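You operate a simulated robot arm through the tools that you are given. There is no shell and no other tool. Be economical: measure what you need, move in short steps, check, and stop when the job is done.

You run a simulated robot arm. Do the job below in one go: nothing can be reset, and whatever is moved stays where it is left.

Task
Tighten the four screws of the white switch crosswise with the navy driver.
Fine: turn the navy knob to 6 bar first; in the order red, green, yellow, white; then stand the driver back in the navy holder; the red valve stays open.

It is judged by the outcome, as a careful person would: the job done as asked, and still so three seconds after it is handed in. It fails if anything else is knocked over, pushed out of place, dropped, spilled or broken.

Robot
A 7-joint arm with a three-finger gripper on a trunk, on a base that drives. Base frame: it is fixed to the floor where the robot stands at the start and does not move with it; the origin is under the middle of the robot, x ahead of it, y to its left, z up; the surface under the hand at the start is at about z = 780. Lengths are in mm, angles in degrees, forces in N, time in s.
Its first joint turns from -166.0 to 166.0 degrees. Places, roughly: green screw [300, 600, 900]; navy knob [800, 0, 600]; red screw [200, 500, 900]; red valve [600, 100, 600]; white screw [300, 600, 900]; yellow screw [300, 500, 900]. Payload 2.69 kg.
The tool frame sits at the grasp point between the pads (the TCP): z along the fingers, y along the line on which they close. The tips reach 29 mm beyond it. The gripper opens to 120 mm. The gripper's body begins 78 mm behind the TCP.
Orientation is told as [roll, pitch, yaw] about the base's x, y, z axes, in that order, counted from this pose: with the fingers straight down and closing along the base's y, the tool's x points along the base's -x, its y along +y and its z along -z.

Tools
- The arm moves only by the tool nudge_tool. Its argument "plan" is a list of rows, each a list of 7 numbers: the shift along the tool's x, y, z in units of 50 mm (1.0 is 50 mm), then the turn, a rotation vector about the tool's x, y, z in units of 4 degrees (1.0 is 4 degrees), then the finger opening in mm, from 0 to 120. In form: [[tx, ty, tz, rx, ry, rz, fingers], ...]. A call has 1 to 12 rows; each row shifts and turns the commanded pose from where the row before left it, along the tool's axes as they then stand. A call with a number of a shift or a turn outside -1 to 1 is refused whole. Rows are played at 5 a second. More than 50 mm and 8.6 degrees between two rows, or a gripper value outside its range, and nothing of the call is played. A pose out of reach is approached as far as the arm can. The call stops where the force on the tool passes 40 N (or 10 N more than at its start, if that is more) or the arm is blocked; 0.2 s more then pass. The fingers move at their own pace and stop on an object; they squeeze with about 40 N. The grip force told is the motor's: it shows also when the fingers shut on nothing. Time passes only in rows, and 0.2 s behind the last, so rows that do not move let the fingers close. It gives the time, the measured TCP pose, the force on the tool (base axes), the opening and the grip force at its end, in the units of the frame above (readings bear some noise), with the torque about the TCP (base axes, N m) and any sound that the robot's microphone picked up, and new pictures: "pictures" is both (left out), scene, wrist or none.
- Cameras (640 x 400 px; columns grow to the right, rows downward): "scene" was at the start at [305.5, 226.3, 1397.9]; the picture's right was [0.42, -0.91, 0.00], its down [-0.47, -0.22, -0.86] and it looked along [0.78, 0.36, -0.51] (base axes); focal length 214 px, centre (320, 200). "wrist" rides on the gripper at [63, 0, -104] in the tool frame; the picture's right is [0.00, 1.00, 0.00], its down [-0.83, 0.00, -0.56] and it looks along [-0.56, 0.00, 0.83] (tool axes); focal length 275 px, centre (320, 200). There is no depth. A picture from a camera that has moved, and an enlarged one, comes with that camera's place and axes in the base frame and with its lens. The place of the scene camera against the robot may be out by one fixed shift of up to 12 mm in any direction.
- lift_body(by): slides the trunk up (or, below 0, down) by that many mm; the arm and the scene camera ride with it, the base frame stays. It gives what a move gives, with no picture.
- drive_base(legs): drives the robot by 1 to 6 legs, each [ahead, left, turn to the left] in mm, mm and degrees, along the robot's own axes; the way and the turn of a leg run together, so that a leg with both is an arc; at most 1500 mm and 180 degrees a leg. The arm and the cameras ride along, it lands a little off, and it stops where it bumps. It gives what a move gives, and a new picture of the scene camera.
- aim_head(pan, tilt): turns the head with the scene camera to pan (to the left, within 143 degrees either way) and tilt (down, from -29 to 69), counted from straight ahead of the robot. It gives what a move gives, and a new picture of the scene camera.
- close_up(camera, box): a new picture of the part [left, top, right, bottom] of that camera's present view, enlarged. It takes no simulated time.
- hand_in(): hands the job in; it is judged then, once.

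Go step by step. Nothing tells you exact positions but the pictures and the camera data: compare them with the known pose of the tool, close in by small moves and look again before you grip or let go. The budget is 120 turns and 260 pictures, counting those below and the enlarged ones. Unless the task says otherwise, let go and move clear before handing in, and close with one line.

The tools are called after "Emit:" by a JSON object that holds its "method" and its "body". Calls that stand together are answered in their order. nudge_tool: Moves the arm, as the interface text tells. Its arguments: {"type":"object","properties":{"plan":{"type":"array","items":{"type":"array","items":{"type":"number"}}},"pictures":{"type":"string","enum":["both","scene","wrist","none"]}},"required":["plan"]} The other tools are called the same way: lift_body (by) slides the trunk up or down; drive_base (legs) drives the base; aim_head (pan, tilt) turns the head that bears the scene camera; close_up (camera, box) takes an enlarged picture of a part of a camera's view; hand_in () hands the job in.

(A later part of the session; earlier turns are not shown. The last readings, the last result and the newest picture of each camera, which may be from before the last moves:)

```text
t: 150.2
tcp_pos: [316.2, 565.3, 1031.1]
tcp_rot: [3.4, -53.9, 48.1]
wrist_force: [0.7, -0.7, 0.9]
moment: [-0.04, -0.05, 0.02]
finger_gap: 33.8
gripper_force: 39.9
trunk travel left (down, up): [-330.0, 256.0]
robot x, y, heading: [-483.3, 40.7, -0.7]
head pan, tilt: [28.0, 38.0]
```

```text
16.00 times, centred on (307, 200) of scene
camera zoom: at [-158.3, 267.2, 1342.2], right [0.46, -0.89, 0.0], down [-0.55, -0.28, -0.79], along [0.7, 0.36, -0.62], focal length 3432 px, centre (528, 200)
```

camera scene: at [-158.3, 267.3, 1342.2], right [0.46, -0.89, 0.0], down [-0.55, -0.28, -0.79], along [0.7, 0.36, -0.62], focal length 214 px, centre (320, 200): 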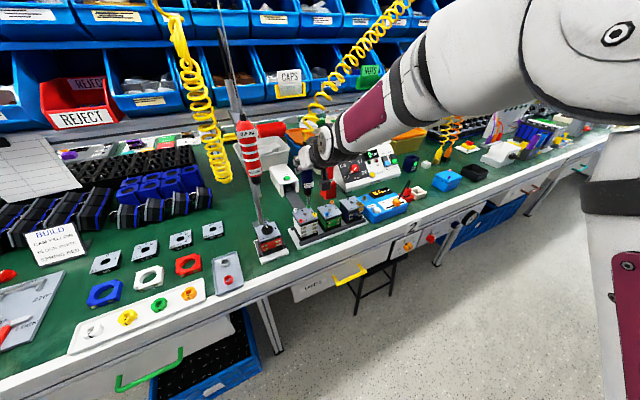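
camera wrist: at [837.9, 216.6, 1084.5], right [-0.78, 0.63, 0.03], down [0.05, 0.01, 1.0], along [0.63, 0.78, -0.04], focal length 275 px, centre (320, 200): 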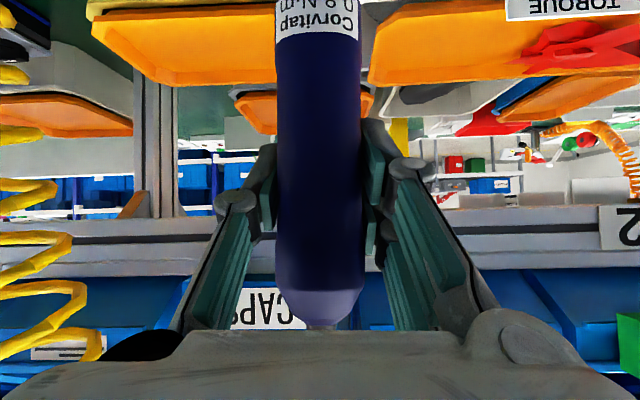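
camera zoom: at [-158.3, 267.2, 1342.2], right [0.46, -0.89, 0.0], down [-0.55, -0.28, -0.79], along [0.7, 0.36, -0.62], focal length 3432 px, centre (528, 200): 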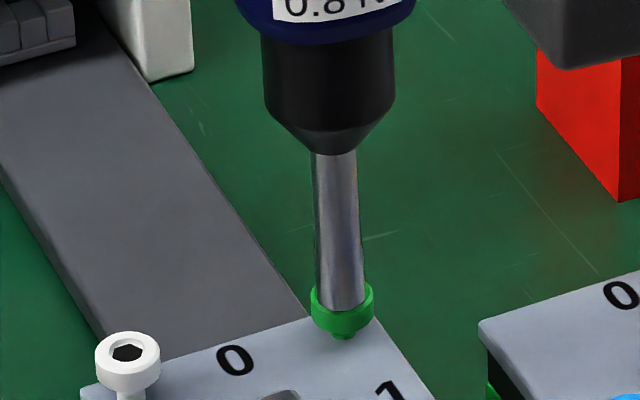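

Green is sinking. I keep following with small steps.

Emit:
{"method": "nudge_tool", "body": {"plan": [[0.024, 0, 0.018, 0, 0, 0, 25], [0, 0, 0, 0, 0, 0, 25], [0.024, 0, 0.018, 0, 0, 0, 25], [0, 0, 0, 0, 0, 0, 25], [0, 0, 0, 0, 0, 0, 25], [0, 0, 0, 0, 0, 0, 25]], "pictures": "none"}}

Emit:
{"method": "close_up", "body": {"camera": "scene", "box": [291, 190, 323, 210]}}

Emit:
{"method": "close_up", "body": {"camera": "scene", "box": [390, 145, 430, 175]}}

```text
t: 151.6
tcp_pos: [317.0, 565.5, 1028.1]
tcp_rot: [3.3, -53.8, 48.0]
wrist_force: [1.2, -0.8, -0.5]
moment: [0.04, -0.02, -0.01]
finger_gap: 33.9
gripper_force: 39.5
trunk travel left (down, up): [-330.0, 256.0]
robot x, y, heading: [-487.8, 40.2, -0.7]
head pan, tilt: [28.0, 38.0]
```

```text
16.00 times, centred on (307, 200) of scene
camera zoom: at [-158.3, 267.2, 1342.2], right [0.46, -0.89, 0.0], down [-0.55, -0.28, -0.79], along [0.7, 0.36, -0.62], focal length 3432 px, centre (528, 200)
```

zoom: 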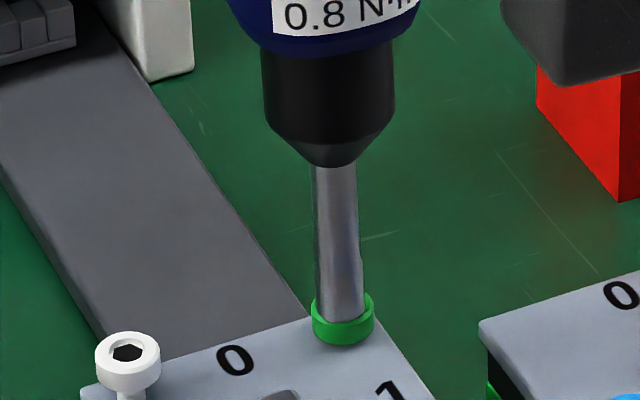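

```text
13.33 times, centred on (410, 160) of scene
camera zoom: at [-158.3, 267.2, 1342.2], right [0.46, -0.89, 0.0], down [-0.55, -0.28, -0.79], along [0.7, 0.36, -0.62], focal length 2860 px, centre (-880, 733)
```

zoom: 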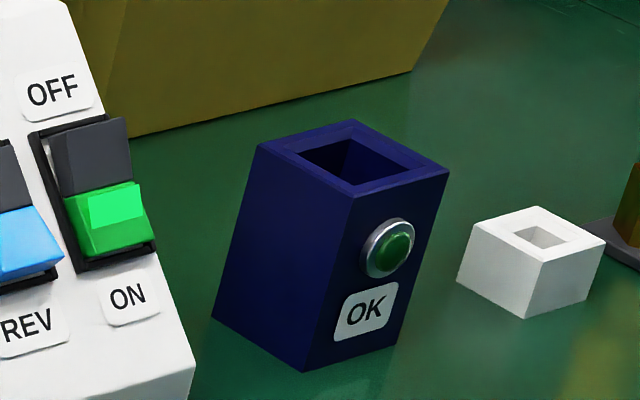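

Green is almost flush and the lamp is off, so it's still running. A bit more.

Emit:
{"method": "nudge_tool", "body": {"plan": [[0.02, 0, 0.015, 0, 0, 0, 25], [0, 0, 0, 0, 0, 0, 25], [0, 0, 0, 0, 0, 0, 25], [0, 0, 0, 0, 0, 0, 25], [0, 0, 0, 0, 0, 0, 25]], "pictures": "none"}}

Emit:
{"method": "close_up", "body": {"camera": "scene", "box": [291, 145, 431, 215]}}

```text
t: 152.8
tcp_pos: [315.2, 564.8, 1026.2]
tcp_rot: [3.3, -53.8, 47.9]
wrist_force: [0.3, 0.0, -0.7]
moment: [-0.05, -0.02, -0.01]
finger_gap: 33.9
gripper_force: 40.1
trunk travel left (down, up): [-330.0, 256.0]
robot x, y, heading: [-486.0, 42.5, -0.9]
head pan, tilt: [28.0, 38.0]
```

```text
4.57 times, centred on (361, 180) of scene
camera zoom: at [-158.3, 267.2, 1342.2], right [0.46, -0.89, 0.0], down [-0.55, -0.28, -0.79], along [0.7, 0.36, -0.62], focal length 980 px, centre (133, 291)
```

zoom: 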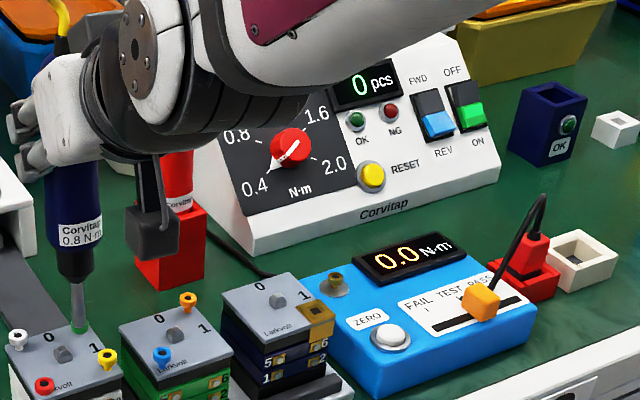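

Emit:
{"method": "nudge_tool", "body": {"plan": [[0.02, 0, 0.015, 0, 0, 0, 25], [0, 0, 0, 0, 0, 0, 25], [0.016, 0, 0.012, 0, 0, 0, 25], [0, 0, 0, 0, 0, 0, 25], [0, 0, 0, 0, 0, 0, 25]], "pictures": "none"}}

Emit:
{"method": "close_up", "body": {"camera": "scene", "box": [291, 145, 431, 215]}}

Emit:
{"method": "close_up", "body": {"camera": "scene", "box": [291, 190, 323, 210]}}

```text
t: 154.0
tcp_pos: [316.0, 565.6, 1025.7]
tcp_rot: [3.3, -53.9, 48.1]
wrist_force: [-0.6, -1.0, 7.9]
moment: [-0.32, 0.18, 0.04]
finger_gap: 33.9
gripper_force: 40.3
trunk travel left (down, up): [-330.0, 256.0]
robot x, y, heading: [-485.1, 42.9, -0.6]
head pan, tilt: [28.0, 38.0]
```

```text
4.57 times, centred on (361, 180) of scene
camera zoom: at [-158.6, 267.0, 1342.4], right [0.46, -0.89, 0.0], down [-0.55, -0.28, -0.79], along [0.7, 0.36, -0.62], focal length 980 px, centre (133, 291)
```

zoom: 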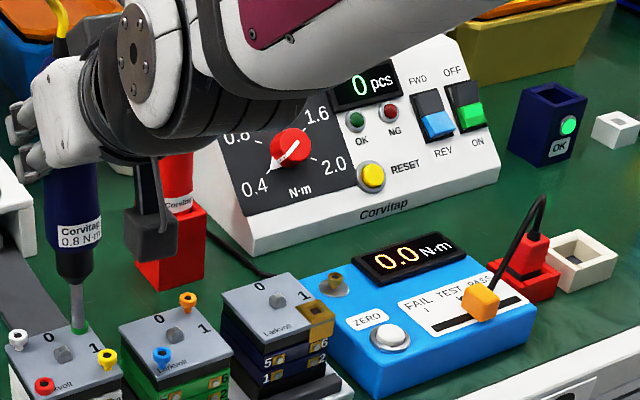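

```text
16.00 times, centred on (307, 200) of scene
camera zoom: at [-158.6, 267.0, 1342.4], right [0.46, -0.89, 0.0], down [-0.55, -0.28, -0.79], along [0.7, 0.36, -0.62], focal length 3432 px, centre (528, 200)
```

zoom: 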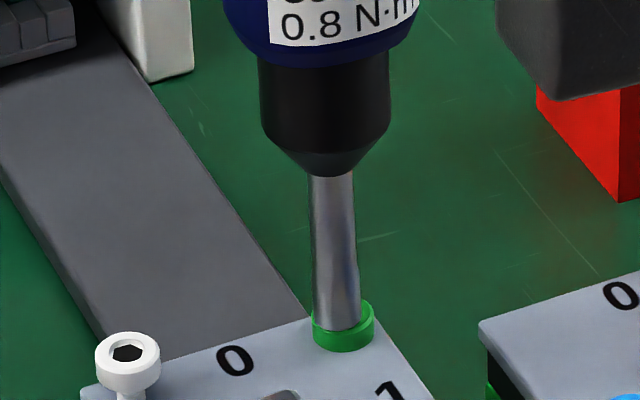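

The OK lamp is lit, so green is tight. I raise, move the square's side vector (-27.5, -38) to yellow, come down to just above, and check.

Emit:
{"method": "nudge_tool", "body": {"plan": [[-0.267, 0.01, -0.196, 0, 0, 0, 25], [-0.267, 0.01, -0.196, 0, 0, 0, 25], [0.278, -0.025, -0.38, 0, 0, 0, 25], [0.278, -0.025, -0.38, 0, 0, 0, 25], [0.29, 0, 0.213, 0, 0, 0, 25], [0, 0, 0, 0, 0, 0, 25]], "pictures": "none"}}

Emit:
{"method": "close_up", "body": {"camera": "scene", "box": [294, 195, 326, 215]}}

Emit:
{"method": "aim_head", "body": {"pan": 75, "tilt": 38}}

Emit:
{"method": "close_up", "body": {"camera": "scene", "box": [466, 240, 498, 260]}}

```text
t: 155.4
tcp_pos: [287.9, 526.9, 1038.2]
tcp_rot: [3.3, -53.8, 48.0]
wrist_force: [0.0, -0.5, -4.4]
moment: [0.04, -0.02, 0.03]
finger_gap: 33.9
gripper_force: 40.0
trunk travel left (down, up): [-330.0, 256.0]
robot x, y, heading: [-484.7, 44.6, -0.6]
head pan, tilt: [28.0, 38.0]
```

```text
16.00 times, centred on (310, 205) of scene
camera zoom: at [-158.2, 267.3, 1342.2], right [0.46, -0.89, 0.0], down [-0.55, -0.28, -0.79], along [0.7, 0.36, -0.62], focal length 3432 px, centre (480, 120)
```

zoom: 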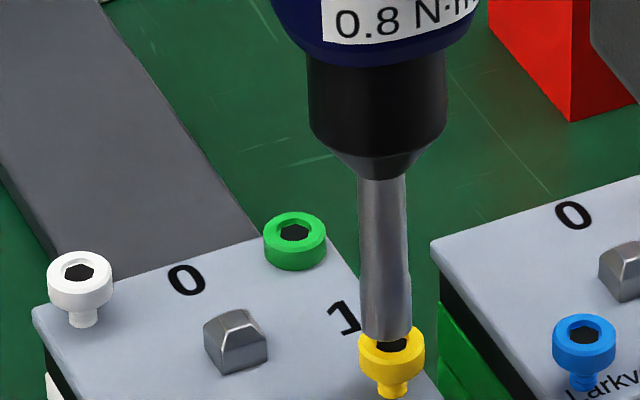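

```text
t: 156.6
tcp_pos: [288.4, 527.9, 1037.9]
tcp_rot: [3.3, -53.8, 47.9]
wrist_force: [-0.2, -0.3, -4.7]
moment: [0.06, -0.01, 0.01]
finger_gap: 34.1
gripper_force: 40.1
trunk travel left (down, up): [-330.0, 256.0]
robot x, y, heading: [-485.8, 44.4, -0.9]
head pan, tilt: [75.0, 38.0]
camera scene: at [-211.5, 310.8, 1342.2], right [0.96, -0.27, 0.0], down [-0.17, -0.59, -0.79], along [0.21, 0.76, -0.62], focal length 214 px, centre (320, 200)
```

scene: 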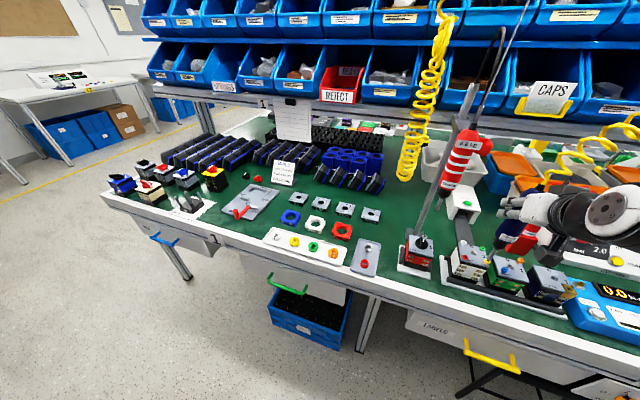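

```text
16.00 times, centred on (482, 250) of scene
camera zoom: at [-211.5, 310.8, 1342.2], right [0.96, -0.27, 0.0], down [-0.17, -0.59, -0.79], along [0.21, 0.76, -0.62], focal length 3432 px, centre (-2272, -600)
```

zoom: 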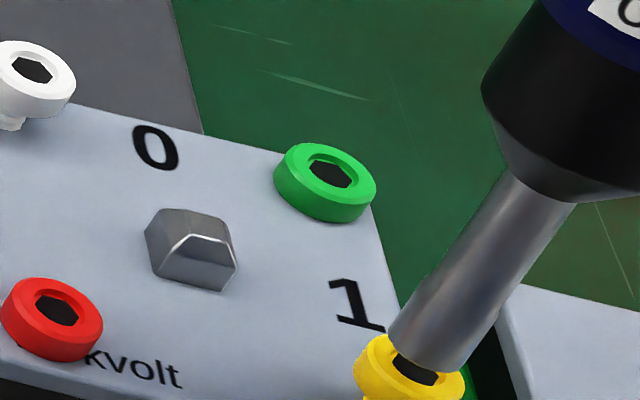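

Alignment at yellow is good, about 1.3 mm off in y. I correct and descend.

Emit:
{"method": "nudge_tool", "body": {"plan": [[0.076, -0.019, 0.031, 0, 0, 0, 25], [0.024, 0, 0.018, 0, 0, 0, 25], [0, 0, 0, 0, 0, 0, 25], [0.024, 0, 0.018, 0, 0, 0, 25], [0, 0, 0, 0, 0, 0, 25], [0, 0, 0, 0, 0, 0, 25]], "pictures": "none"}}

Emit:
{"method": "close_up", "body": {"camera": "scene", "box": [466, 240, 498, 260]}}

Emit:
{"method": "aim_head", "body": {"pan": 28, "tilt": 38}}

Emit:
{"method": "close_up", "body": {"camera": "scene", "box": [294, 195, 326, 215]}}

```text
t: 158.0
tcp_pos: [287.4, 527.6, 1032.9]
tcp_rot: [3.3, -53.8, 47.9]
wrist_force: [0.2, -0.5, -1.8]
moment: [-0.02, -0.04, 0.01]
finger_gap: 34.0
gripper_force: 39.9
trunk travel left (down, up): [-330.0, 256.0]
robot x, y, heading: [-487.6, 41.3, -0.6]
head pan, tilt: [75.0, 38.0]
```

```text
16.00 times, centred on (482, 250) of scene
camera zoom: at [-211.6, 310.7, 1342.2], right [0.96, -0.27, 0.0], down [-0.17, -0.59, -0.79], along [0.21, 0.76, -0.62], focal length 3432 px, centre (-2272, -600)
```

zoom: 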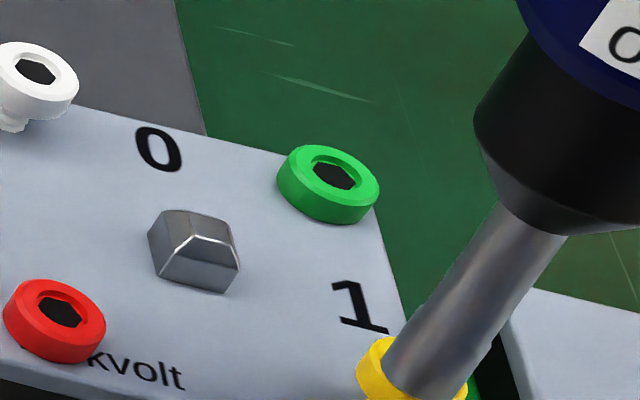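

```text
t: 159.1
tcp_pos: [287.7, 526.2, 1031.7]
tcp_rot: [3.3, -53.8, 48.0]
wrist_force: [-0.1, 0.1, -0.2]
moment: [0.0, 0.04, 0.05]
finger_gap: 34.2
gripper_force: 40.5
trunk travel left (down, up): [-330.0, 256.0]
robot x, y, heading: [-487.1, 41.4, -0.7]
head pan, tilt: [28.0, 38.0]
camera scene: at [-158.3, 267.3, 1342.2], right [0.46, -0.89, 0.0], down [-0.55, -0.28, -0.79], along [0.7, 0.36, -0.62], focal length 214 px, centre (320, 200)
```

scene: 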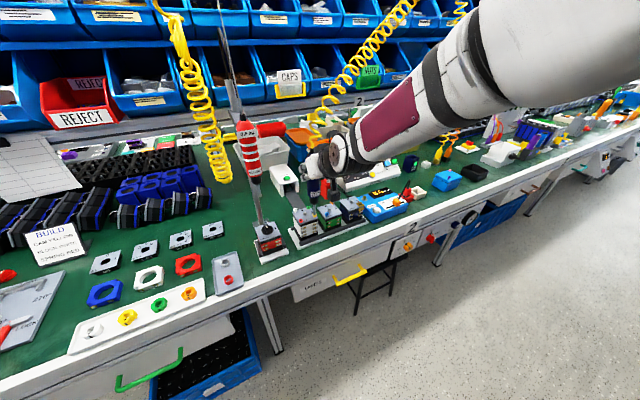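

```text
16.00 times, centred on (310, 205) of scene
camera zoom: at [-158.3, 267.3, 1342.2], right [0.46, -0.89, 0.0], down [-0.55, -0.28, -0.79], along [0.7, 0.36, -0.62], focal length 3432 px, centre (480, 120)
```

zoom: 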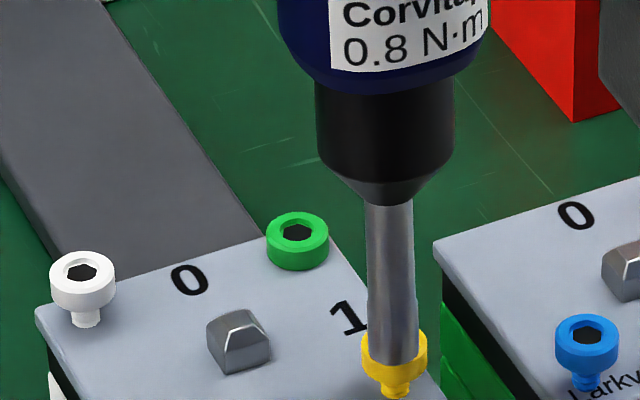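

Emit:
{"method": "nudge_tool", "body": {"plan": [[0.024, 0, 0.018, 0, 0, 0, 25], [0, 0, 0, 0, 0, 0, 25], [0, 0, 0, 0, 0, 0, 25], [0, 0, 0, 0, 0, 0, 25]], "pictures": "none"}}

Emit:
{"method": "close_up", "body": {"camera": "scene", "box": [294, 198, 326, 218]}}

```text
t: 160.1
tcp_pos: [287.8, 526.8, 1029.7]
tcp_rot: [3.4, -53.8, 47.9]
wrist_force: [0.1, 1.0, 2.6]
moment: [0.24, 0.0, -0.05]
finger_gap: 34.1
gripper_force: 40.1
trunk travel left (down, up): [-330.0, 256.0]
robot x, y, heading: [-486.6, 44.3, -0.6]
head pan, tilt: [28.0, 38.0]
```

```text
16.00 times, centred on (310, 208) of scene
camera zoom: at [-158.4, 267.3, 1342.2], right [0.46, -0.89, 0.0], down [-0.55, -0.28, -0.79], along [0.7, 0.36, -0.62], focal length 3432 px, centre (480, 72)
```

zoom: 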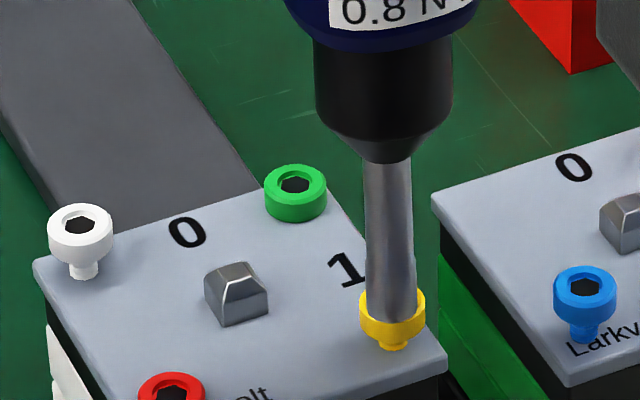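

Emit:
{"method": "nudge_tool", "body": {"plan": [[0.016, 0, 0.012, 0, 0, 0, 25], [0, 0, 0, 0, 0, 0, 25], [0, 0, 0, 0, 0, 0, 25], [0, 0, 0, 0, 0, 0, 25], [0, 0, 0, 0, 0, 0, 25]], "pictures": "none"}}

Emit:
{"method": "close_up", "body": {"camera": "scene", "box": [294, 198, 326, 218]}}

```text
t: 161.3
tcp_pos: [288.5, 526.1, 1029.3]
tcp_rot: [3.3, -53.9, 48.0]
wrist_force: [-0.1, 0.5, 9.3]
moment: [-0.04, 0.12, -0.01]
finger_gap: 33.8
gripper_force: 40.0
trunk travel left (down, up): [-330.0, 256.0]
robot x, y, heading: [-485.0, 43.9, -0.6]
head pan, tilt: [28.0, 38.0]
```

```text
16.00 times, centred on (310, 208) of scene
camera zoom: at [-158.6, 267.0, 1342.3], right [0.46, -0.89, 0.0], down [-0.55, -0.28, -0.79], along [0.7, 0.36, -0.62], focal length 3432 px, centre (480, 72)
```

zoom: 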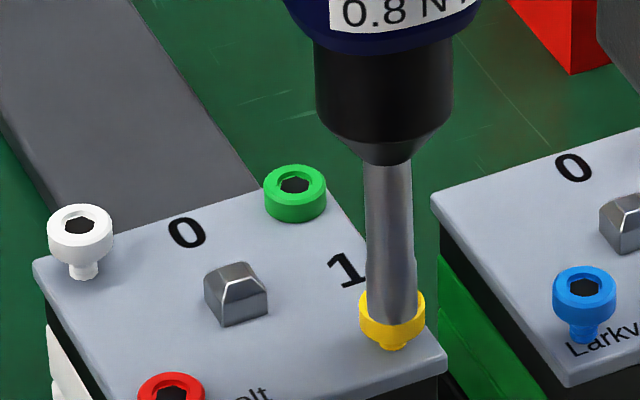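

Force builds without sinking, and compared with green's successful picture the bit is about 2 mm too near. I lift 4 mm, shift (1.8, 0.9) and press again.

Emit:
{"method": "nudge_tool", "body": {"plan": [[-0.065, 0.002, -0.047, 0, 0, 0, 25], [-0.022, -0.017, 0.029, 0, 0, 0, 25], [0.032, 0, 0.024, 0, 0, 0, 25], [0, 0, 0, 0, 0, 0, 25], [0.024, 0, 0.018, 0, 0, 0, 25], [0, 0, 0, 0, 0, 0, 25], [0, 0, 0, 0, 0, 0, 25]], "pictures": "none"}}

Emit:
{"method": "close_up", "body": {"camera": "scene", "box": [294, 198, 326, 218]}}

```text
t: 162.9
tcp_pos: [291.5, 527.4, 1030.0]
tcp_rot: [3.4, -53.8, 48.1]
wrist_force: [0.5, 0.3, -0.1]
moment: [0.04, 0.02, 0.0]
finger_gap: 33.8
gripper_force: 40.0
trunk travel left (down, up): [-330.0, 256.0]
robot x, y, heading: [-478.8, 41.0, -0.6]
head pan, tilt: [28.0, 38.0]
```

```text
16.00 times, centred on (310, 208) of scene
camera zoom: at [-158.3, 267.3, 1342.2], right [0.46, -0.89, 0.0], down [-0.55, -0.28, -0.79], along [0.7, 0.36, -0.62], focal length 3432 px, centre (480, 72)
```

zoom: 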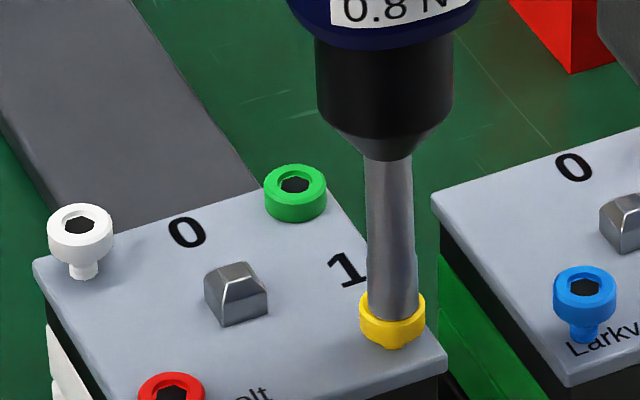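

It's sinking now. I follow as before until the lamp lights.

Emit:
{"method": "nudge_tool", "body": {"plan": [[0.024, 0, 0.018, 0, 0, 0, 25], [0, 0, 0, 0, 0, 0, 25], [0.024, 0, 0.018, 0, 0, 0, 25], [0, 0, 0, 0, 0, 0, 25], [0.012, 0, 0.009, 0, 0, 0, 25], [0, 0, 0, 0, 0, 0, 25], [0, 0, 0, 0, 0, 0, 25]], "pictures": "none"}}

Emit:
{"method": "close_up", "body": {"camera": "scene", "box": [291, 145, 431, 225]}}

```text
t: 164.5
tcp_pos: [290.3, 526.0, 1026.3]
tcp_rot: [3.3, -53.8, 48.0]
wrist_force: [-0.3, 1.3, 0.0]
moment: [0.07, 0.08, -0.02]
finger_gap: 33.9
gripper_force: 40.3
trunk travel left (down, up): [-330.0, 256.0]
robot x, y, heading: [-485.1, 43.4, -0.6]
head pan, tilt: [28.0, 38.0]
```

```text
4.57 times, centred on (361, 185) of scene
camera zoom: at [-158.3, 267.3, 1342.2], right [0.46, -0.89, 0.0], down [-0.55, -0.28, -0.79], along [0.7, 0.36, -0.62], focal length 980 px, centre (133, 269)
```

zoom: 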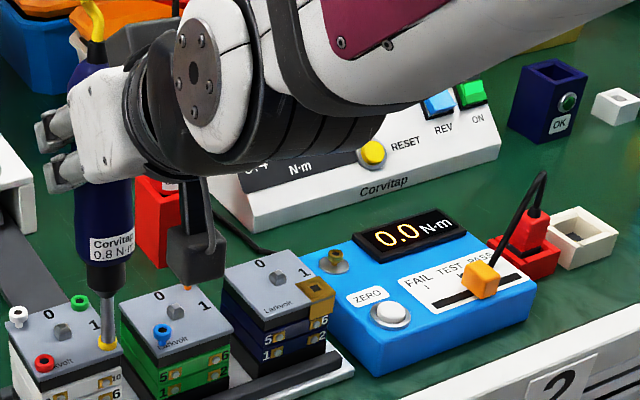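

Emit:
{"method": "nudge_tool", "body": {"plan": [[0.016, 0, 0.012, 0, 0, 0, 25], [0, 0, 0, 0, 0, 0, 25], [0.016, 0, 0.012, 0, 0, 0, 25], [0, 0, 0, 0, 0, 0, 25], [0, 0, 0, 0, 0, 0, 25]], "pictures": "none"}}

Emit:
{"method": "close_up", "body": {"camera": "scene", "box": [291, 145, 431, 225]}}

```text
t: 165.7
tcp_pos: [289.6, 527.1, 1024.5]
tcp_rot: [3.3, -53.9, 48.0]
wrist_force: [0.6, -0.9, 6.4]
moment: [-0.16, -0.08, -0.01]
finger_gap: 33.8
gripper_force: 40.2
trunk travel left (down, up): [-330.0, 256.0]
robot x, y, heading: [-482.5, 42.7, -0.6]
head pan, tilt: [28.0, 38.0]
```

```text
4.57 times, centred on (361, 185) of scene
camera zoom: at [-158.5, 267.1, 1342.3], right [0.46, -0.89, 0.0], down [-0.55, -0.28, -0.79], along [0.7, 0.36, -0.62], focal length 980 px, centre (133, 269)
```

zoom: 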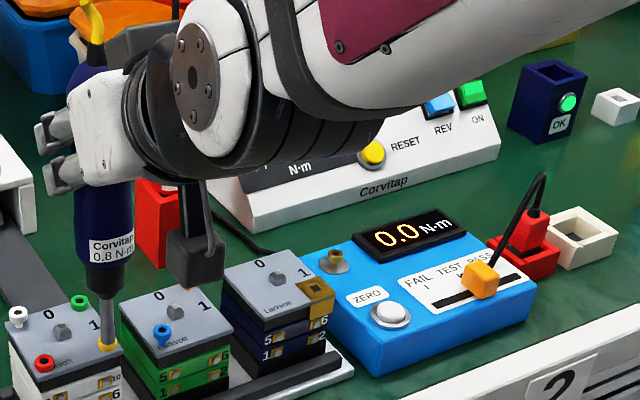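

The OK lamp is on, so yellow is tight. I raise and move (-10.2, +65.7) to white, checking clearance to the hanging red tool.

Emit:
{"method": "nudge_tool", "body": {"plan": [[-0.275, 0.01, -0.202, 0, 0, 0, 25], [-0.275, 0.01, -0.202, 0, 0, 0, 25], [-0.252, 0.494, 0.371, 0, 0, 0, 25], [0, 0, 0, 0, 0, 0, 25]], "pictures": "wrist"}}

```text
t: 166.7
tcp_pos: [284.5, 559.3, 1057.5]
tcp_rot: [3.3, -53.7, 47.9]
wrist_force: [0.1, -0.1, -4.2]
moment: [0.05, -0.07, -0.02]
finger_gap: 33.8
gripper_force: 40.3
trunk travel left (down, up): [-330.0, 256.0]
robot x, y, heading: [-484.9, 41.9, -0.7]
head pan, tilt: [28.0, 38.0]
camera wrist: at [209.4, 466.1, 1068.9], right [-0.77, 0.63, 0.03], down [0.05, 0.01, 1.0], along [0.63, 0.77, -0.04], focal length 275 px, centre (320, 200)
```

wrist: 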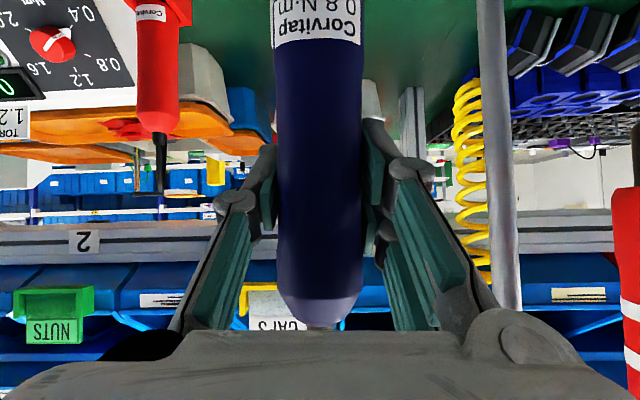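

There's plenty of clearance. I finish the move to white and come down near its head.

Emit:
{"method": "nudge_tool", "body": {"plan": [[-0.252, 0.494, 0.371, 0, 0, 0, 25], [0.32, 0, 0.236, 0, 0, 0, 25], [0, 0, 0, 0, 0, 0, 25]], "pictures": "none"}}

Emit:
{"method": "close_up", "body": {"camera": "scene", "box": [286, 192, 318, 212]}}

Emit:
{"method": "aim_head", "body": {"pan": 75, "tilt": 38}}

Emit:
{"method": "close_up", "body": {"camera": "scene", "box": [450, 228, 482, 248]}}

```text
t: 167.5
tcp_pos: [281.6, 593.2, 1038.4]
tcp_rot: [3.3, -53.8, 48.0]
wrist_force: [0.2, 0.0, -3.8]
moment: [0.04, -0.01, 0.02]
finger_gap: 33.8
gripper_force: 40.5
trunk travel left (down, up): [-330.0, 256.0]
robot x, y, heading: [-481.7, 44.9, -0.7]
head pan, tilt: [28.0, 38.0]
```

```text
16.00 times, centred on (302, 202) of scene
camera zoom: at [-158.2, 267.3, 1342.2], right [0.46, -0.89, 0.0], down [-0.55, -0.28, -0.79], along [0.7, 0.36, -0.62], focal length 3432 px, centre (608, 168)
```

zoom: 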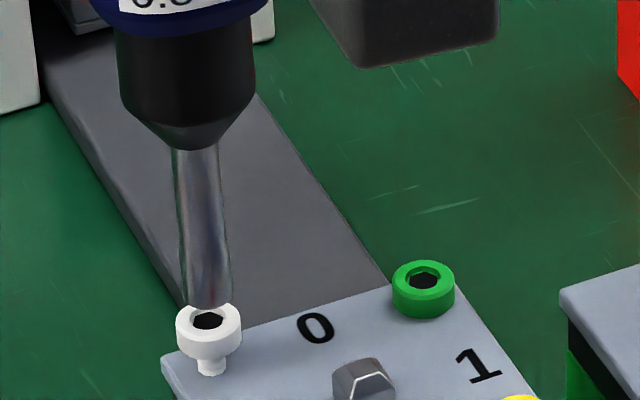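

```text
t: 168.7
tcp_pos: [281.0, 593.2, 1037.3]
tcp_rot: [3.2, -53.8, 47.9]
wrist_force: [0.1, -0.4, -3.8]
moment: [-0.01, -0.03, -0.01]
finger_gap: 34.1
gripper_force: 40.4
trunk travel left (down, up): [-330.0, 256.0]
robot x, y, heading: [-489.2, 38.9, -0.7]
head pan, tilt: [75.0, 38.0]
camera scene: at [-211.5, 310.8, 1342.2], right [0.96, -0.27, 0.0], down [-0.17, -0.59, -0.79], along [0.21, 0.76, -0.62], focal length 214 px, centre (320, 200)
```

scene: 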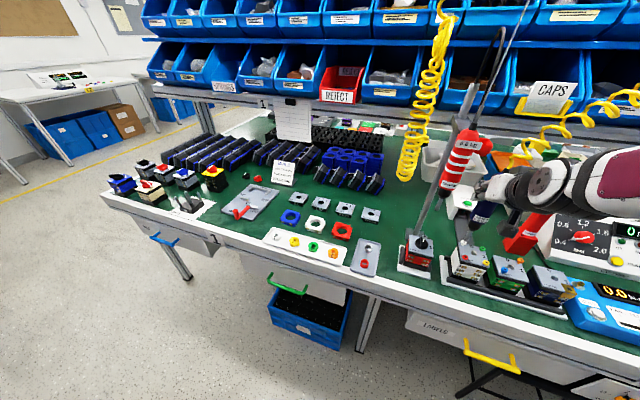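

```text
16.00 times, centred on (466, 238) of scene
camera zoom: at [-211.5, 310.8, 1342.2], right [0.96, -0.27, 0.0], down [-0.17, -0.59, -0.79], along [0.21, 0.76, -0.62], focal length 3432 px, centre (-2016, -408)
```

zoom: 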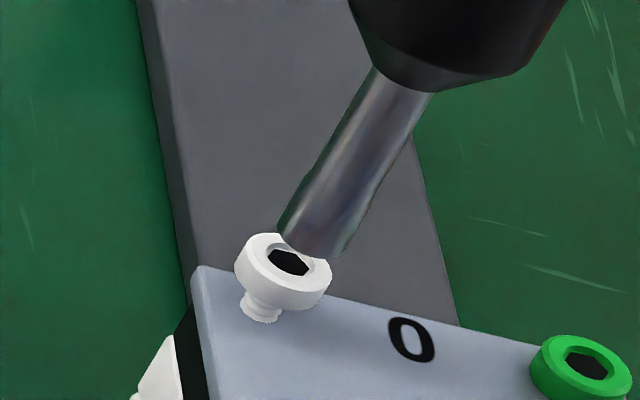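

Both views agree that white needs about (-2.8, -1.7) mm. I correct and descend.

Emit:
{"method": "nudge_tool", "body": {"plan": [[0.038, 0.021, -0.05, 0, 0, 0, 25], [0.048, 0, 0.036, 0, 0, 0, 25], [0.024, 0, 0.018, 0, 0, 0, 25], [0, 0, 0, 0, 0, 0, 25], [0.024, 0, 0.018, 0, 0, 0, 25], [0, 0, 0, 0, 0, 0, 25], [0, 0, 0, 0, 0, 0, 25]], "pictures": "none"}}

Emit:
{"method": "close_up", "body": {"camera": "scene", "box": [450, 228, 482, 248]}}

Emit:
{"method": "aim_head", "body": {"pan": 28, "tilt": 38}}

Emit:
{"method": "close_up", "body": {"camera": "scene", "box": [286, 192, 318, 212]}}

```text
t: 170.3
tcp_pos: [277.0, 593.4, 1033.2]
tcp_rot: [3.3, -53.8, 48.0]
wrist_force: [0.7, -0.4, -0.6]
moment: [0.01, -0.06, -0.02]
finger_gap: 33.8
gripper_force: 40.4
trunk travel left (down, up): [-330.0, 256.0]
robot x, y, heading: [-483.9, 42.3, -0.6]
head pan, tilt: [75.0, 38.0]
```

```text
16.00 times, centred on (466, 238) of scene
camera zoom: at [-211.6, 310.7, 1342.2], right [0.96, -0.27, 0.0], down [-0.17, -0.59, -0.79], along [0.21, 0.76, -0.62], focal length 3432 px, centre (-2016, -408)
```

zoom: 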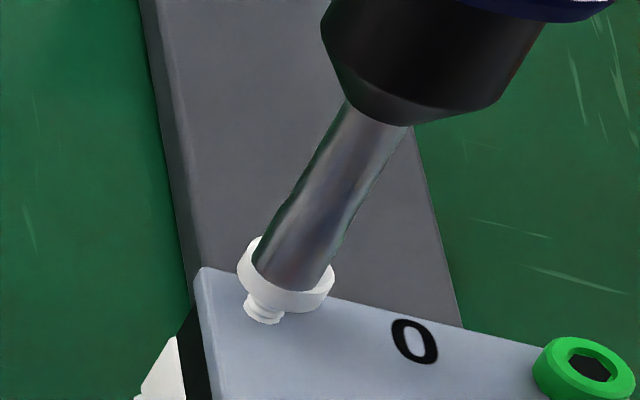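

```text
t: 171.4
tcp_pos: [277.0, 591.4, 1033.7]
tcp_rot: [3.3, -53.8, 48.0]
wrist_force: [-0.3, 0.2, 0.9]
moment: [0.04, -0.01, -0.01]
finger_gap: 33.8
gripper_force: 40.6
trunk travel left (down, up): [-330.0, 256.0]
robot x, y, heading: [-485.1, 43.5, -0.6]
head pan, tilt: [28.0, 38.0]
camera scene: at [-158.4, 267.3, 1342.2], right [0.46, -0.89, 0.0], down [-0.55, -0.28, -0.79], along [0.7, 0.36, -0.62], focal length 214 px, centre (320, 200)
```

scene: 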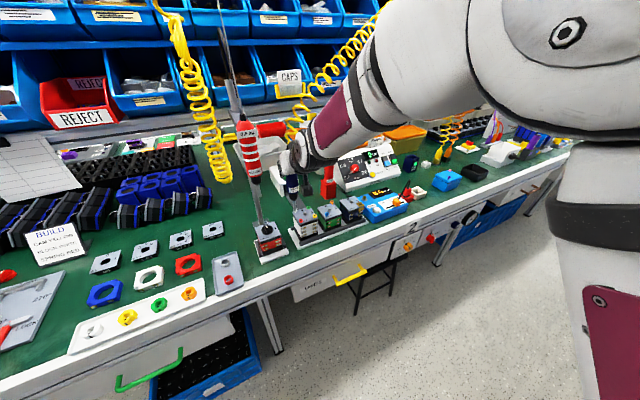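

```text
16.00 times, centred on (302, 202) of scene
camera zoom: at [-158.4, 267.3, 1342.2], right [0.46, -0.89, 0.0], down [-0.55, -0.28, -0.79], along [0.7, 0.36, -0.62], focal length 3432 px, centre (608, 168)
```

zoom: 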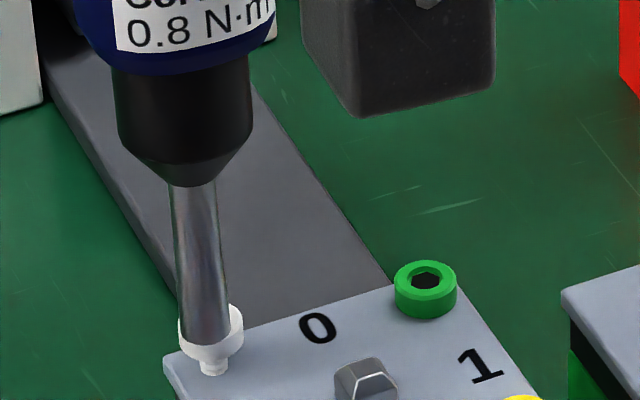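

In this view the bit is now slightly too near. I lift, shift (+2.7, +0.3) and press again.

Emit:
{"method": "nudge_tool", "body": {"plan": [[-0.065, 0.002, -0.047, 0, 0, 0, 25], [-0.024, -0.038, 0.03, 0, 0, 0, 25], [0.04, 0, 0.03, 0, 0, 0, 25], [0, 0, 0, 0, 0, 0, 25], [0.024, 0, 0.018, 0, 0, 0, 25], [0, 0, 0, 0, 0, 0, 25], [0, 0, 0, 0, 0, 0, 25]], "pictures": "none"}}

Emit:
{"method": "close_up", "body": {"camera": "scene", "box": [286, 192, 318, 212]}}

```text
t: 173.0
tcp_pos: [280.4, 593.4, 1034.8]
tcp_rot: [3.4, -53.8, 48.0]
wrist_force: [0.3, -0.7, -2.2]
moment: [0.02, -0.01, -0.01]
finger_gap: 33.8
gripper_force: 39.6
trunk travel left (down, up): [-330.0, 256.0]
robot x, y, heading: [-482.3, 39.2, -0.5]
head pan, tilt: [28.0, 38.0]
```

```text
16.00 times, centred on (302, 202) of scene
camera zoom: at [-158.2, 267.3, 1342.2], right [0.46, -0.89, 0.0], down [-0.55, -0.28, -0.79], along [0.7, 0.36, -0.62], focal length 3432 px, centre (608, 168)
```

zoom: 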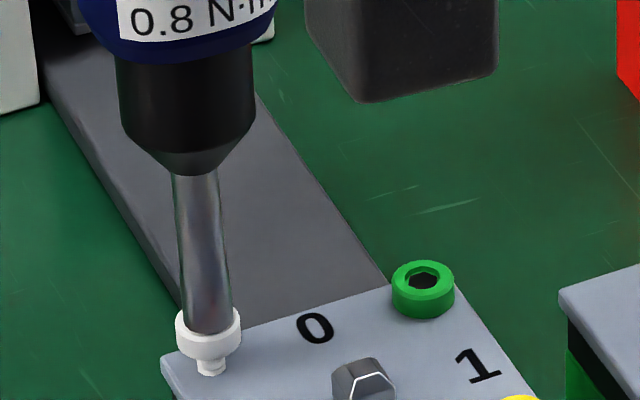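

Now it sits like the earlier successful engagements. I press down gently and follow.

Emit:
{"method": "nudge_tool", "body": {"plan": [[0.024, 0, 0.018, 0, 0, 0, 25], [0, 0, 0, 0, 0, 0, 25], [0.02, 0, 0.015, 0, 0, 0, 25], [0, 0, 0, 0, 0, 0, 25], [0, 0, 0, 0, 0, 0, 25]], "pictures": "none"}}

Emit:
{"method": "close_up", "body": {"camera": "scene", "box": [286, 192, 318, 212]}}

```text
t: 174.2
tcp_pos: [279.1, 592.2, 1030.9]
tcp_rot: [3.3, -53.8, 47.9]
wrist_force: [0.6, 0.1, -0.7]
moment: [0.07, -0.09, -0.02]
finger_gap: 34.0
gripper_force: 39.7
trunk travel left (down, up): [-330.0, 256.0]
robot x, y, heading: [-488.2, 45.3, -0.6]
head pan, tilt: [28.0, 38.0]
```

```text
16.00 times, centred on (302, 202) of scene
camera zoom: at [-158.3, 267.3, 1342.2], right [0.46, -0.89, 0.0], down [-0.55, -0.28, -0.79], along [0.7, 0.36, -0.62], focal length 3432 px, centre (608, 168)
```

zoom: 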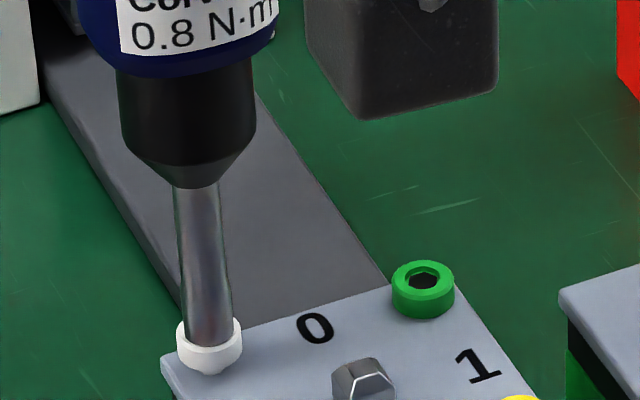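

White is running in. I continue.

Emit:
{"method": "nudge_tool", "body": {"plan": [[0.024, 0, 0.018, 0, 0, 0, 25], [0, 0, 0, 0, 0, 0, 25], [0.024, 0, 0.018, 0, 0, 0, 25], [0, 0, 0, 0, 0, 0, 25], [0.024, 0, 0.018, 0, 0, 0, 25], [0, 0, 0, 0, 0, 0, 25], [0, 0, 0, 0, 0, 0, 25]], "pictures": "none"}}

Emit:
{"method": "close_up", "body": {"camera": "scene", "box": [286, 145, 431, 225]}}

```text
t: 175.8
tcp_pos: [278.5, 592.6, 1025.2]
tcp_rot: [3.3, -53.9, 47.9]
wrist_force: [1.2, -0.3, 2.6]
moment: [-0.14, -0.14, -0.01]
finger_gap: 33.9
gripper_force: 40.4
trunk travel left (down, up): [-330.0, 256.0]
robot x, y, heading: [-486.8, 42.7, -0.6]
head pan, tilt: [28.0, 38.0]
```

```text
4.41 times, centred on (358, 185) of scene
camera zoom: at [-158.3, 267.1, 1342.3], right [0.46, -0.89, 0.0], down [-0.55, -0.28, -0.79], along [0.7, 0.36, -0.62], focal length 947 px, centre (150, 266)
```

zoom: 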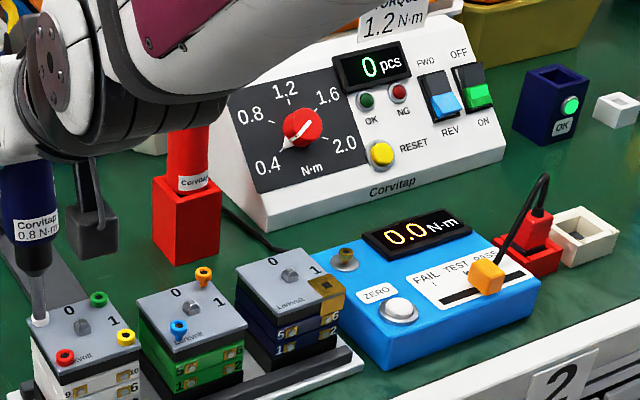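

The OK lamp is on, so all four screws are tight in the right order. Now I return the driver: lift, retrace, and undo the ~4° backward tilt the driver picked up when it slipped at red.

Emit:
{"method": "nudge_tool", "body": {"plan": [[-0.4, 0.015, -0.297, 0, 0, 0, 25], [-0.404, 0.015, -0.297, 0, 0, 0, 25], [-0.404, 0.015, -0.297, 0, 0, 0, 25], [0.281, -0.252, -0.4, 0, 0, 0, 25], [0.281, -0.252, -0.4, 0, 0, 0, 25], [0, 0, 0, 0, 0, 0, 25]], "pictures": "none"}}

Emit:
{"method": "close_up", "body": {"camera": "scene", "box": [276, 135, 356, 225]}}

Emit:
{"method": "aim_head", "body": {"pan": -18, "tilt": 38}}

Emit:
{"method": "close_up", "body": {"camera": "scene", "box": [30, 190, 190, 310]}}

```text
t: 177.2
tcp_pos: [267.3, 538.4, 1100.7]
tcp_rot: [3.3, -53.8, 48.0]
wrist_force: [-1.2, 0.3, -3.6]
moment: [0.03, -0.01, 0.0]
finger_gap: 33.9
gripper_force: 40.0
trunk travel left (down, up): [-330.0, 256.0]
robot x, y, heading: [-482.6, 43.9, -0.5]
head pan, tilt: [28.0, 38.0]
```

```text
4.44 times, centred on (316, 180) of scene
camera zoom: at [-158.2, 267.4, 1342.2], right [0.46, -0.89, 0.0], down [-0.55, -0.28, -0.79], along [0.7, 0.36, -0.62], focal length 953 px, centre (338, 289)
```

zoom: 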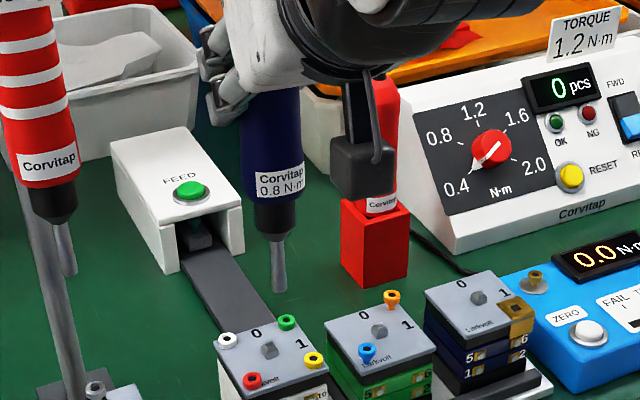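

```text
t: 178.4
tcp_pos: [267.1, 538.4, 1100.7]
tcp_rot: [3.3, -53.7, 48.0]
wrist_force: [0.5, -0.1, -4.7]
moment: [0.0, -0.05, -0.01]
finger_gap: 33.9
gripper_force: 39.8
trunk travel left (down, up): [-330.0, 256.0]
robot x, y, heading: [-485.2, 43.2, -0.8]
head pan, tilt: [-18.0, 38.0]
camera scene: at [-153.1, 200.1, 1342.2], right [-0.32, -0.95, 0.0], down [-0.58, 0.2, -0.79], along [0.75, -0.25, -0.62], focal length 214 px, centre (320, 200)
```

scene: 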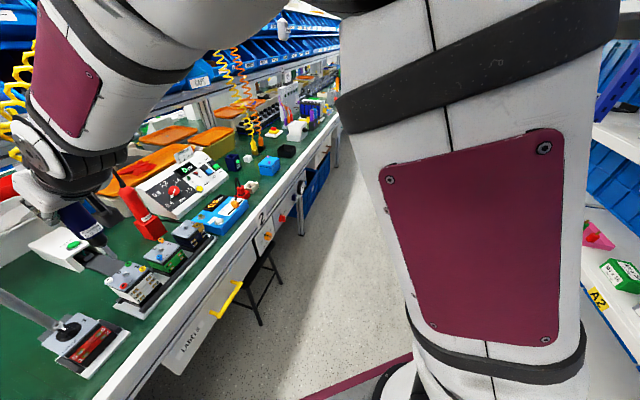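

```text
3.33 times, centred on (110, 250) of scene
camera zoom: at [-153.1, 200.1, 1342.2], right [-0.32, -0.95, 0.0], down [-0.58, 0.2, -0.79], along [0.75, -0.25, -0.62], focal length 715 px, centre (1020, 33)
```

zoom: 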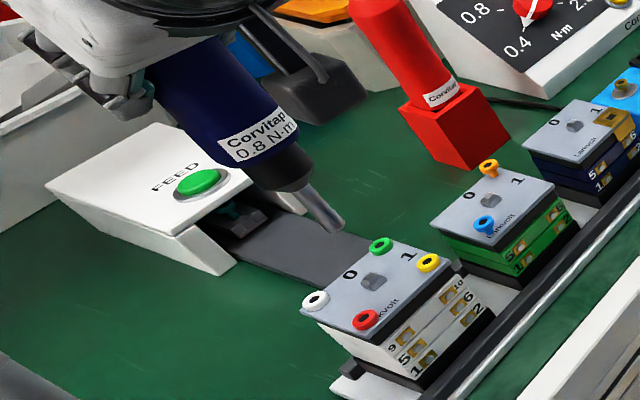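

All four heads are seated. The driver has tilted about 3.6° in the grip, so I level it with the wrist and drive back the way I came.

Emit:
{"method": "nudge_tool", "body": {"plan": [[0, 0, 0, 0, -0.9, 0, 25], [0, 0, 0, 0, 0, 0, 25]], "pictures": "none"}}

Emit:
{"method": "drive_base", "body": {"legs": [[250, -204, 0], [250, -200, 0]]}}

Emit:
{"method": "aim_head", "body": {"pan": 40, "tilt": 35}}

```text
t: 179.0
tcp_pos: [267.4, 537.7, 1100.4]
tcp_rot: [3.6, -57.3, 47.5]
wrist_force: [-0.1, 0.1, -3.8]
moment: [0.0, 0.0, 0.03]
finger_gap: 33.9
gripper_force: 39.9
trunk travel left (down, up): [-330.0, 256.0]
robot x, y, heading: [-484.2, 41.7, -0.7]
head pan, tilt: [-18.0, 38.0]
```

```text
t: 182.9
tcp_pos: [766.5, 124.1, 1100.2]
tcp_rot: [3.6, -57.3, 47.8]
wrist_force: [-0.5, 0.7, -5.0]
moment: [0.01, -0.02, 0.0]
finger_gap: 33.9
gripper_force: 39.9
trunk travel left (down, up): [-330.0, 256.0]
robot x, y, heading: [17.0, -372.5, -0.6]
head pan, tilt: [-18.0, 38.0]
camera scene: at [347.7, -216.2, 1342.2], right [-0.32, -0.95, 0.0], down [-0.58, 0.19, -0.79], along [0.75, -0.25, -0.62], focal length 214 px, centre (320, 200)
```

scene: 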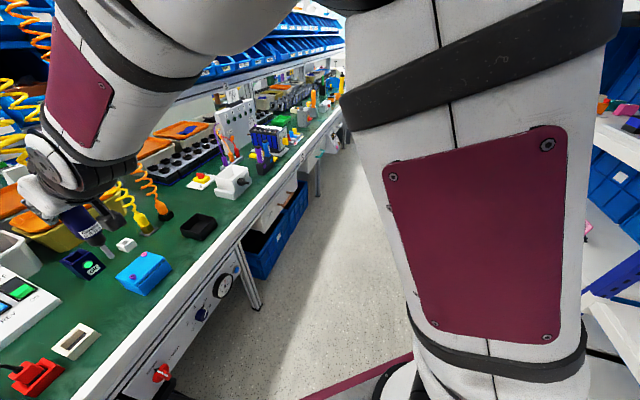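

```text
t: 184.2
tcp_pos: [767.3, 123.6, 1100.8]
tcp_rot: [3.7, -57.3, 47.9]
wrist_force: [0.1, 0.6, -4.0]
moment: [0.07, -0.02, -0.02]
finger_gap: 33.9
gripper_force: 40.6
trunk travel left (down, up): [-330.0, 256.0]
robot x, y, heading: [16.5, -373.8, -0.5]
head pan, tilt: [40.0, 35.0]
camera scene: at [333.8, -132.8, 1346.7], right [0.64, -0.77, 0.0], down [-0.44, -0.36, -0.82], along [0.63, 0.52, -0.57], focal length 214 px, centre (320, 200)
```

scene: 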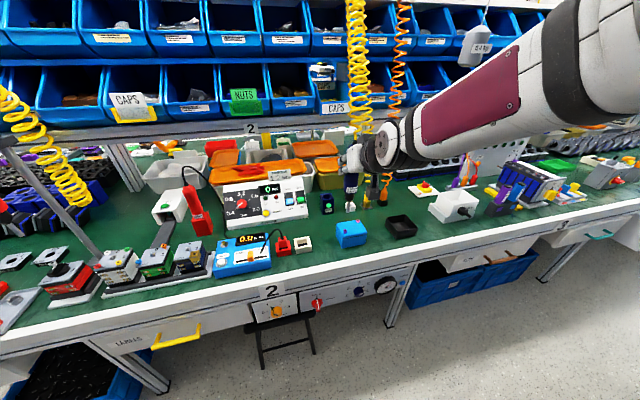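

Emit:
{"method": "close_up", "body": {"camera": "scene", "box": [190, 160, 400, 290]}}

```text
3.05 times, centred on (295, 225) of scene
camera zoom: at [333.8, -132.8, 1346.7], right [0.64, -0.77, 0.0], down [-0.44, -0.36, -0.82], along [0.63, 0.52, -0.57], focal length 654 px, centre (396, 124)
```

zoom: 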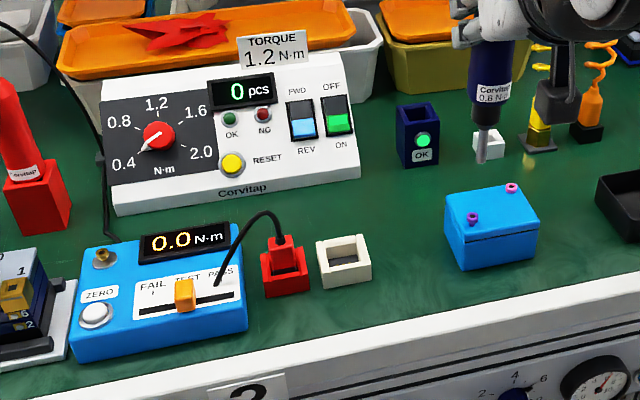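

The meter is at rest and the OK lamp still shows. I move the driver back over the holder at the recorded x, y and check alignment before lowering.

Emit:
{"method": "nudge_tool", "body": {"plan": [[-0.462, 0.019, 0.838, 0, 0, 0, 25], [-0.462, 0.019, 0.838, 0, 0, 0, 25], [-0.462, 0.019, 0.838, 0, 0, 0, 25], [-0.462, 0.019, 0.838, 0, 0, 0, 25], [-0.462, 0.019, 0.838, 0, 0, 0, 25], [0, 0, 0, 0, 0, 0, 25]], "pictures": "none"}}

Emit:
{"method": "close_up", "body": {"camera": "scene", "box": [300, 160, 364, 220]}}

```text
t: 185.6
tcp_pos: [915.4, 313.0, 1083.0]
tcp_rot: [3.6, -57.1, 47.9]
wrist_force: [0.2, 0.1, -4.1]
moment: [0.04, -0.01, 0.01]
finger_gap: 34.0
gripper_force: 40.1
trunk travel left (down, up): [-330.0, 256.0]
robot x, y, heading: [18.5, -374.9, -0.1]
head pan, tilt: [40.0, 35.0]
```

```text
6.67 times, centred on (332, 190) of scene
camera zoom: at [333.9, -132.6, 1346.7], right [0.64, -0.77, 0.0], down [-0.44, -0.37, -0.82], along [0.63, 0.52, -0.57], focal length 1430 px, centre (240, 267)
```

zoom: 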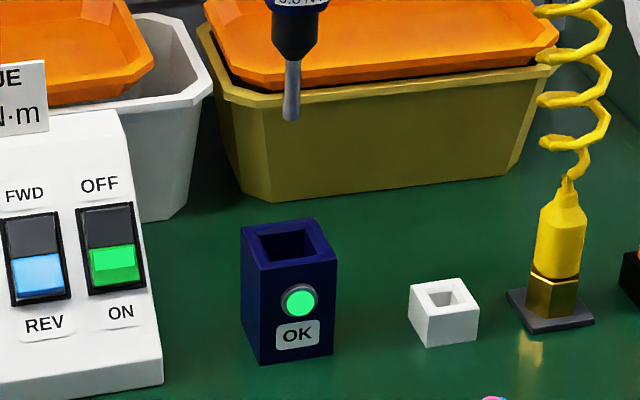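

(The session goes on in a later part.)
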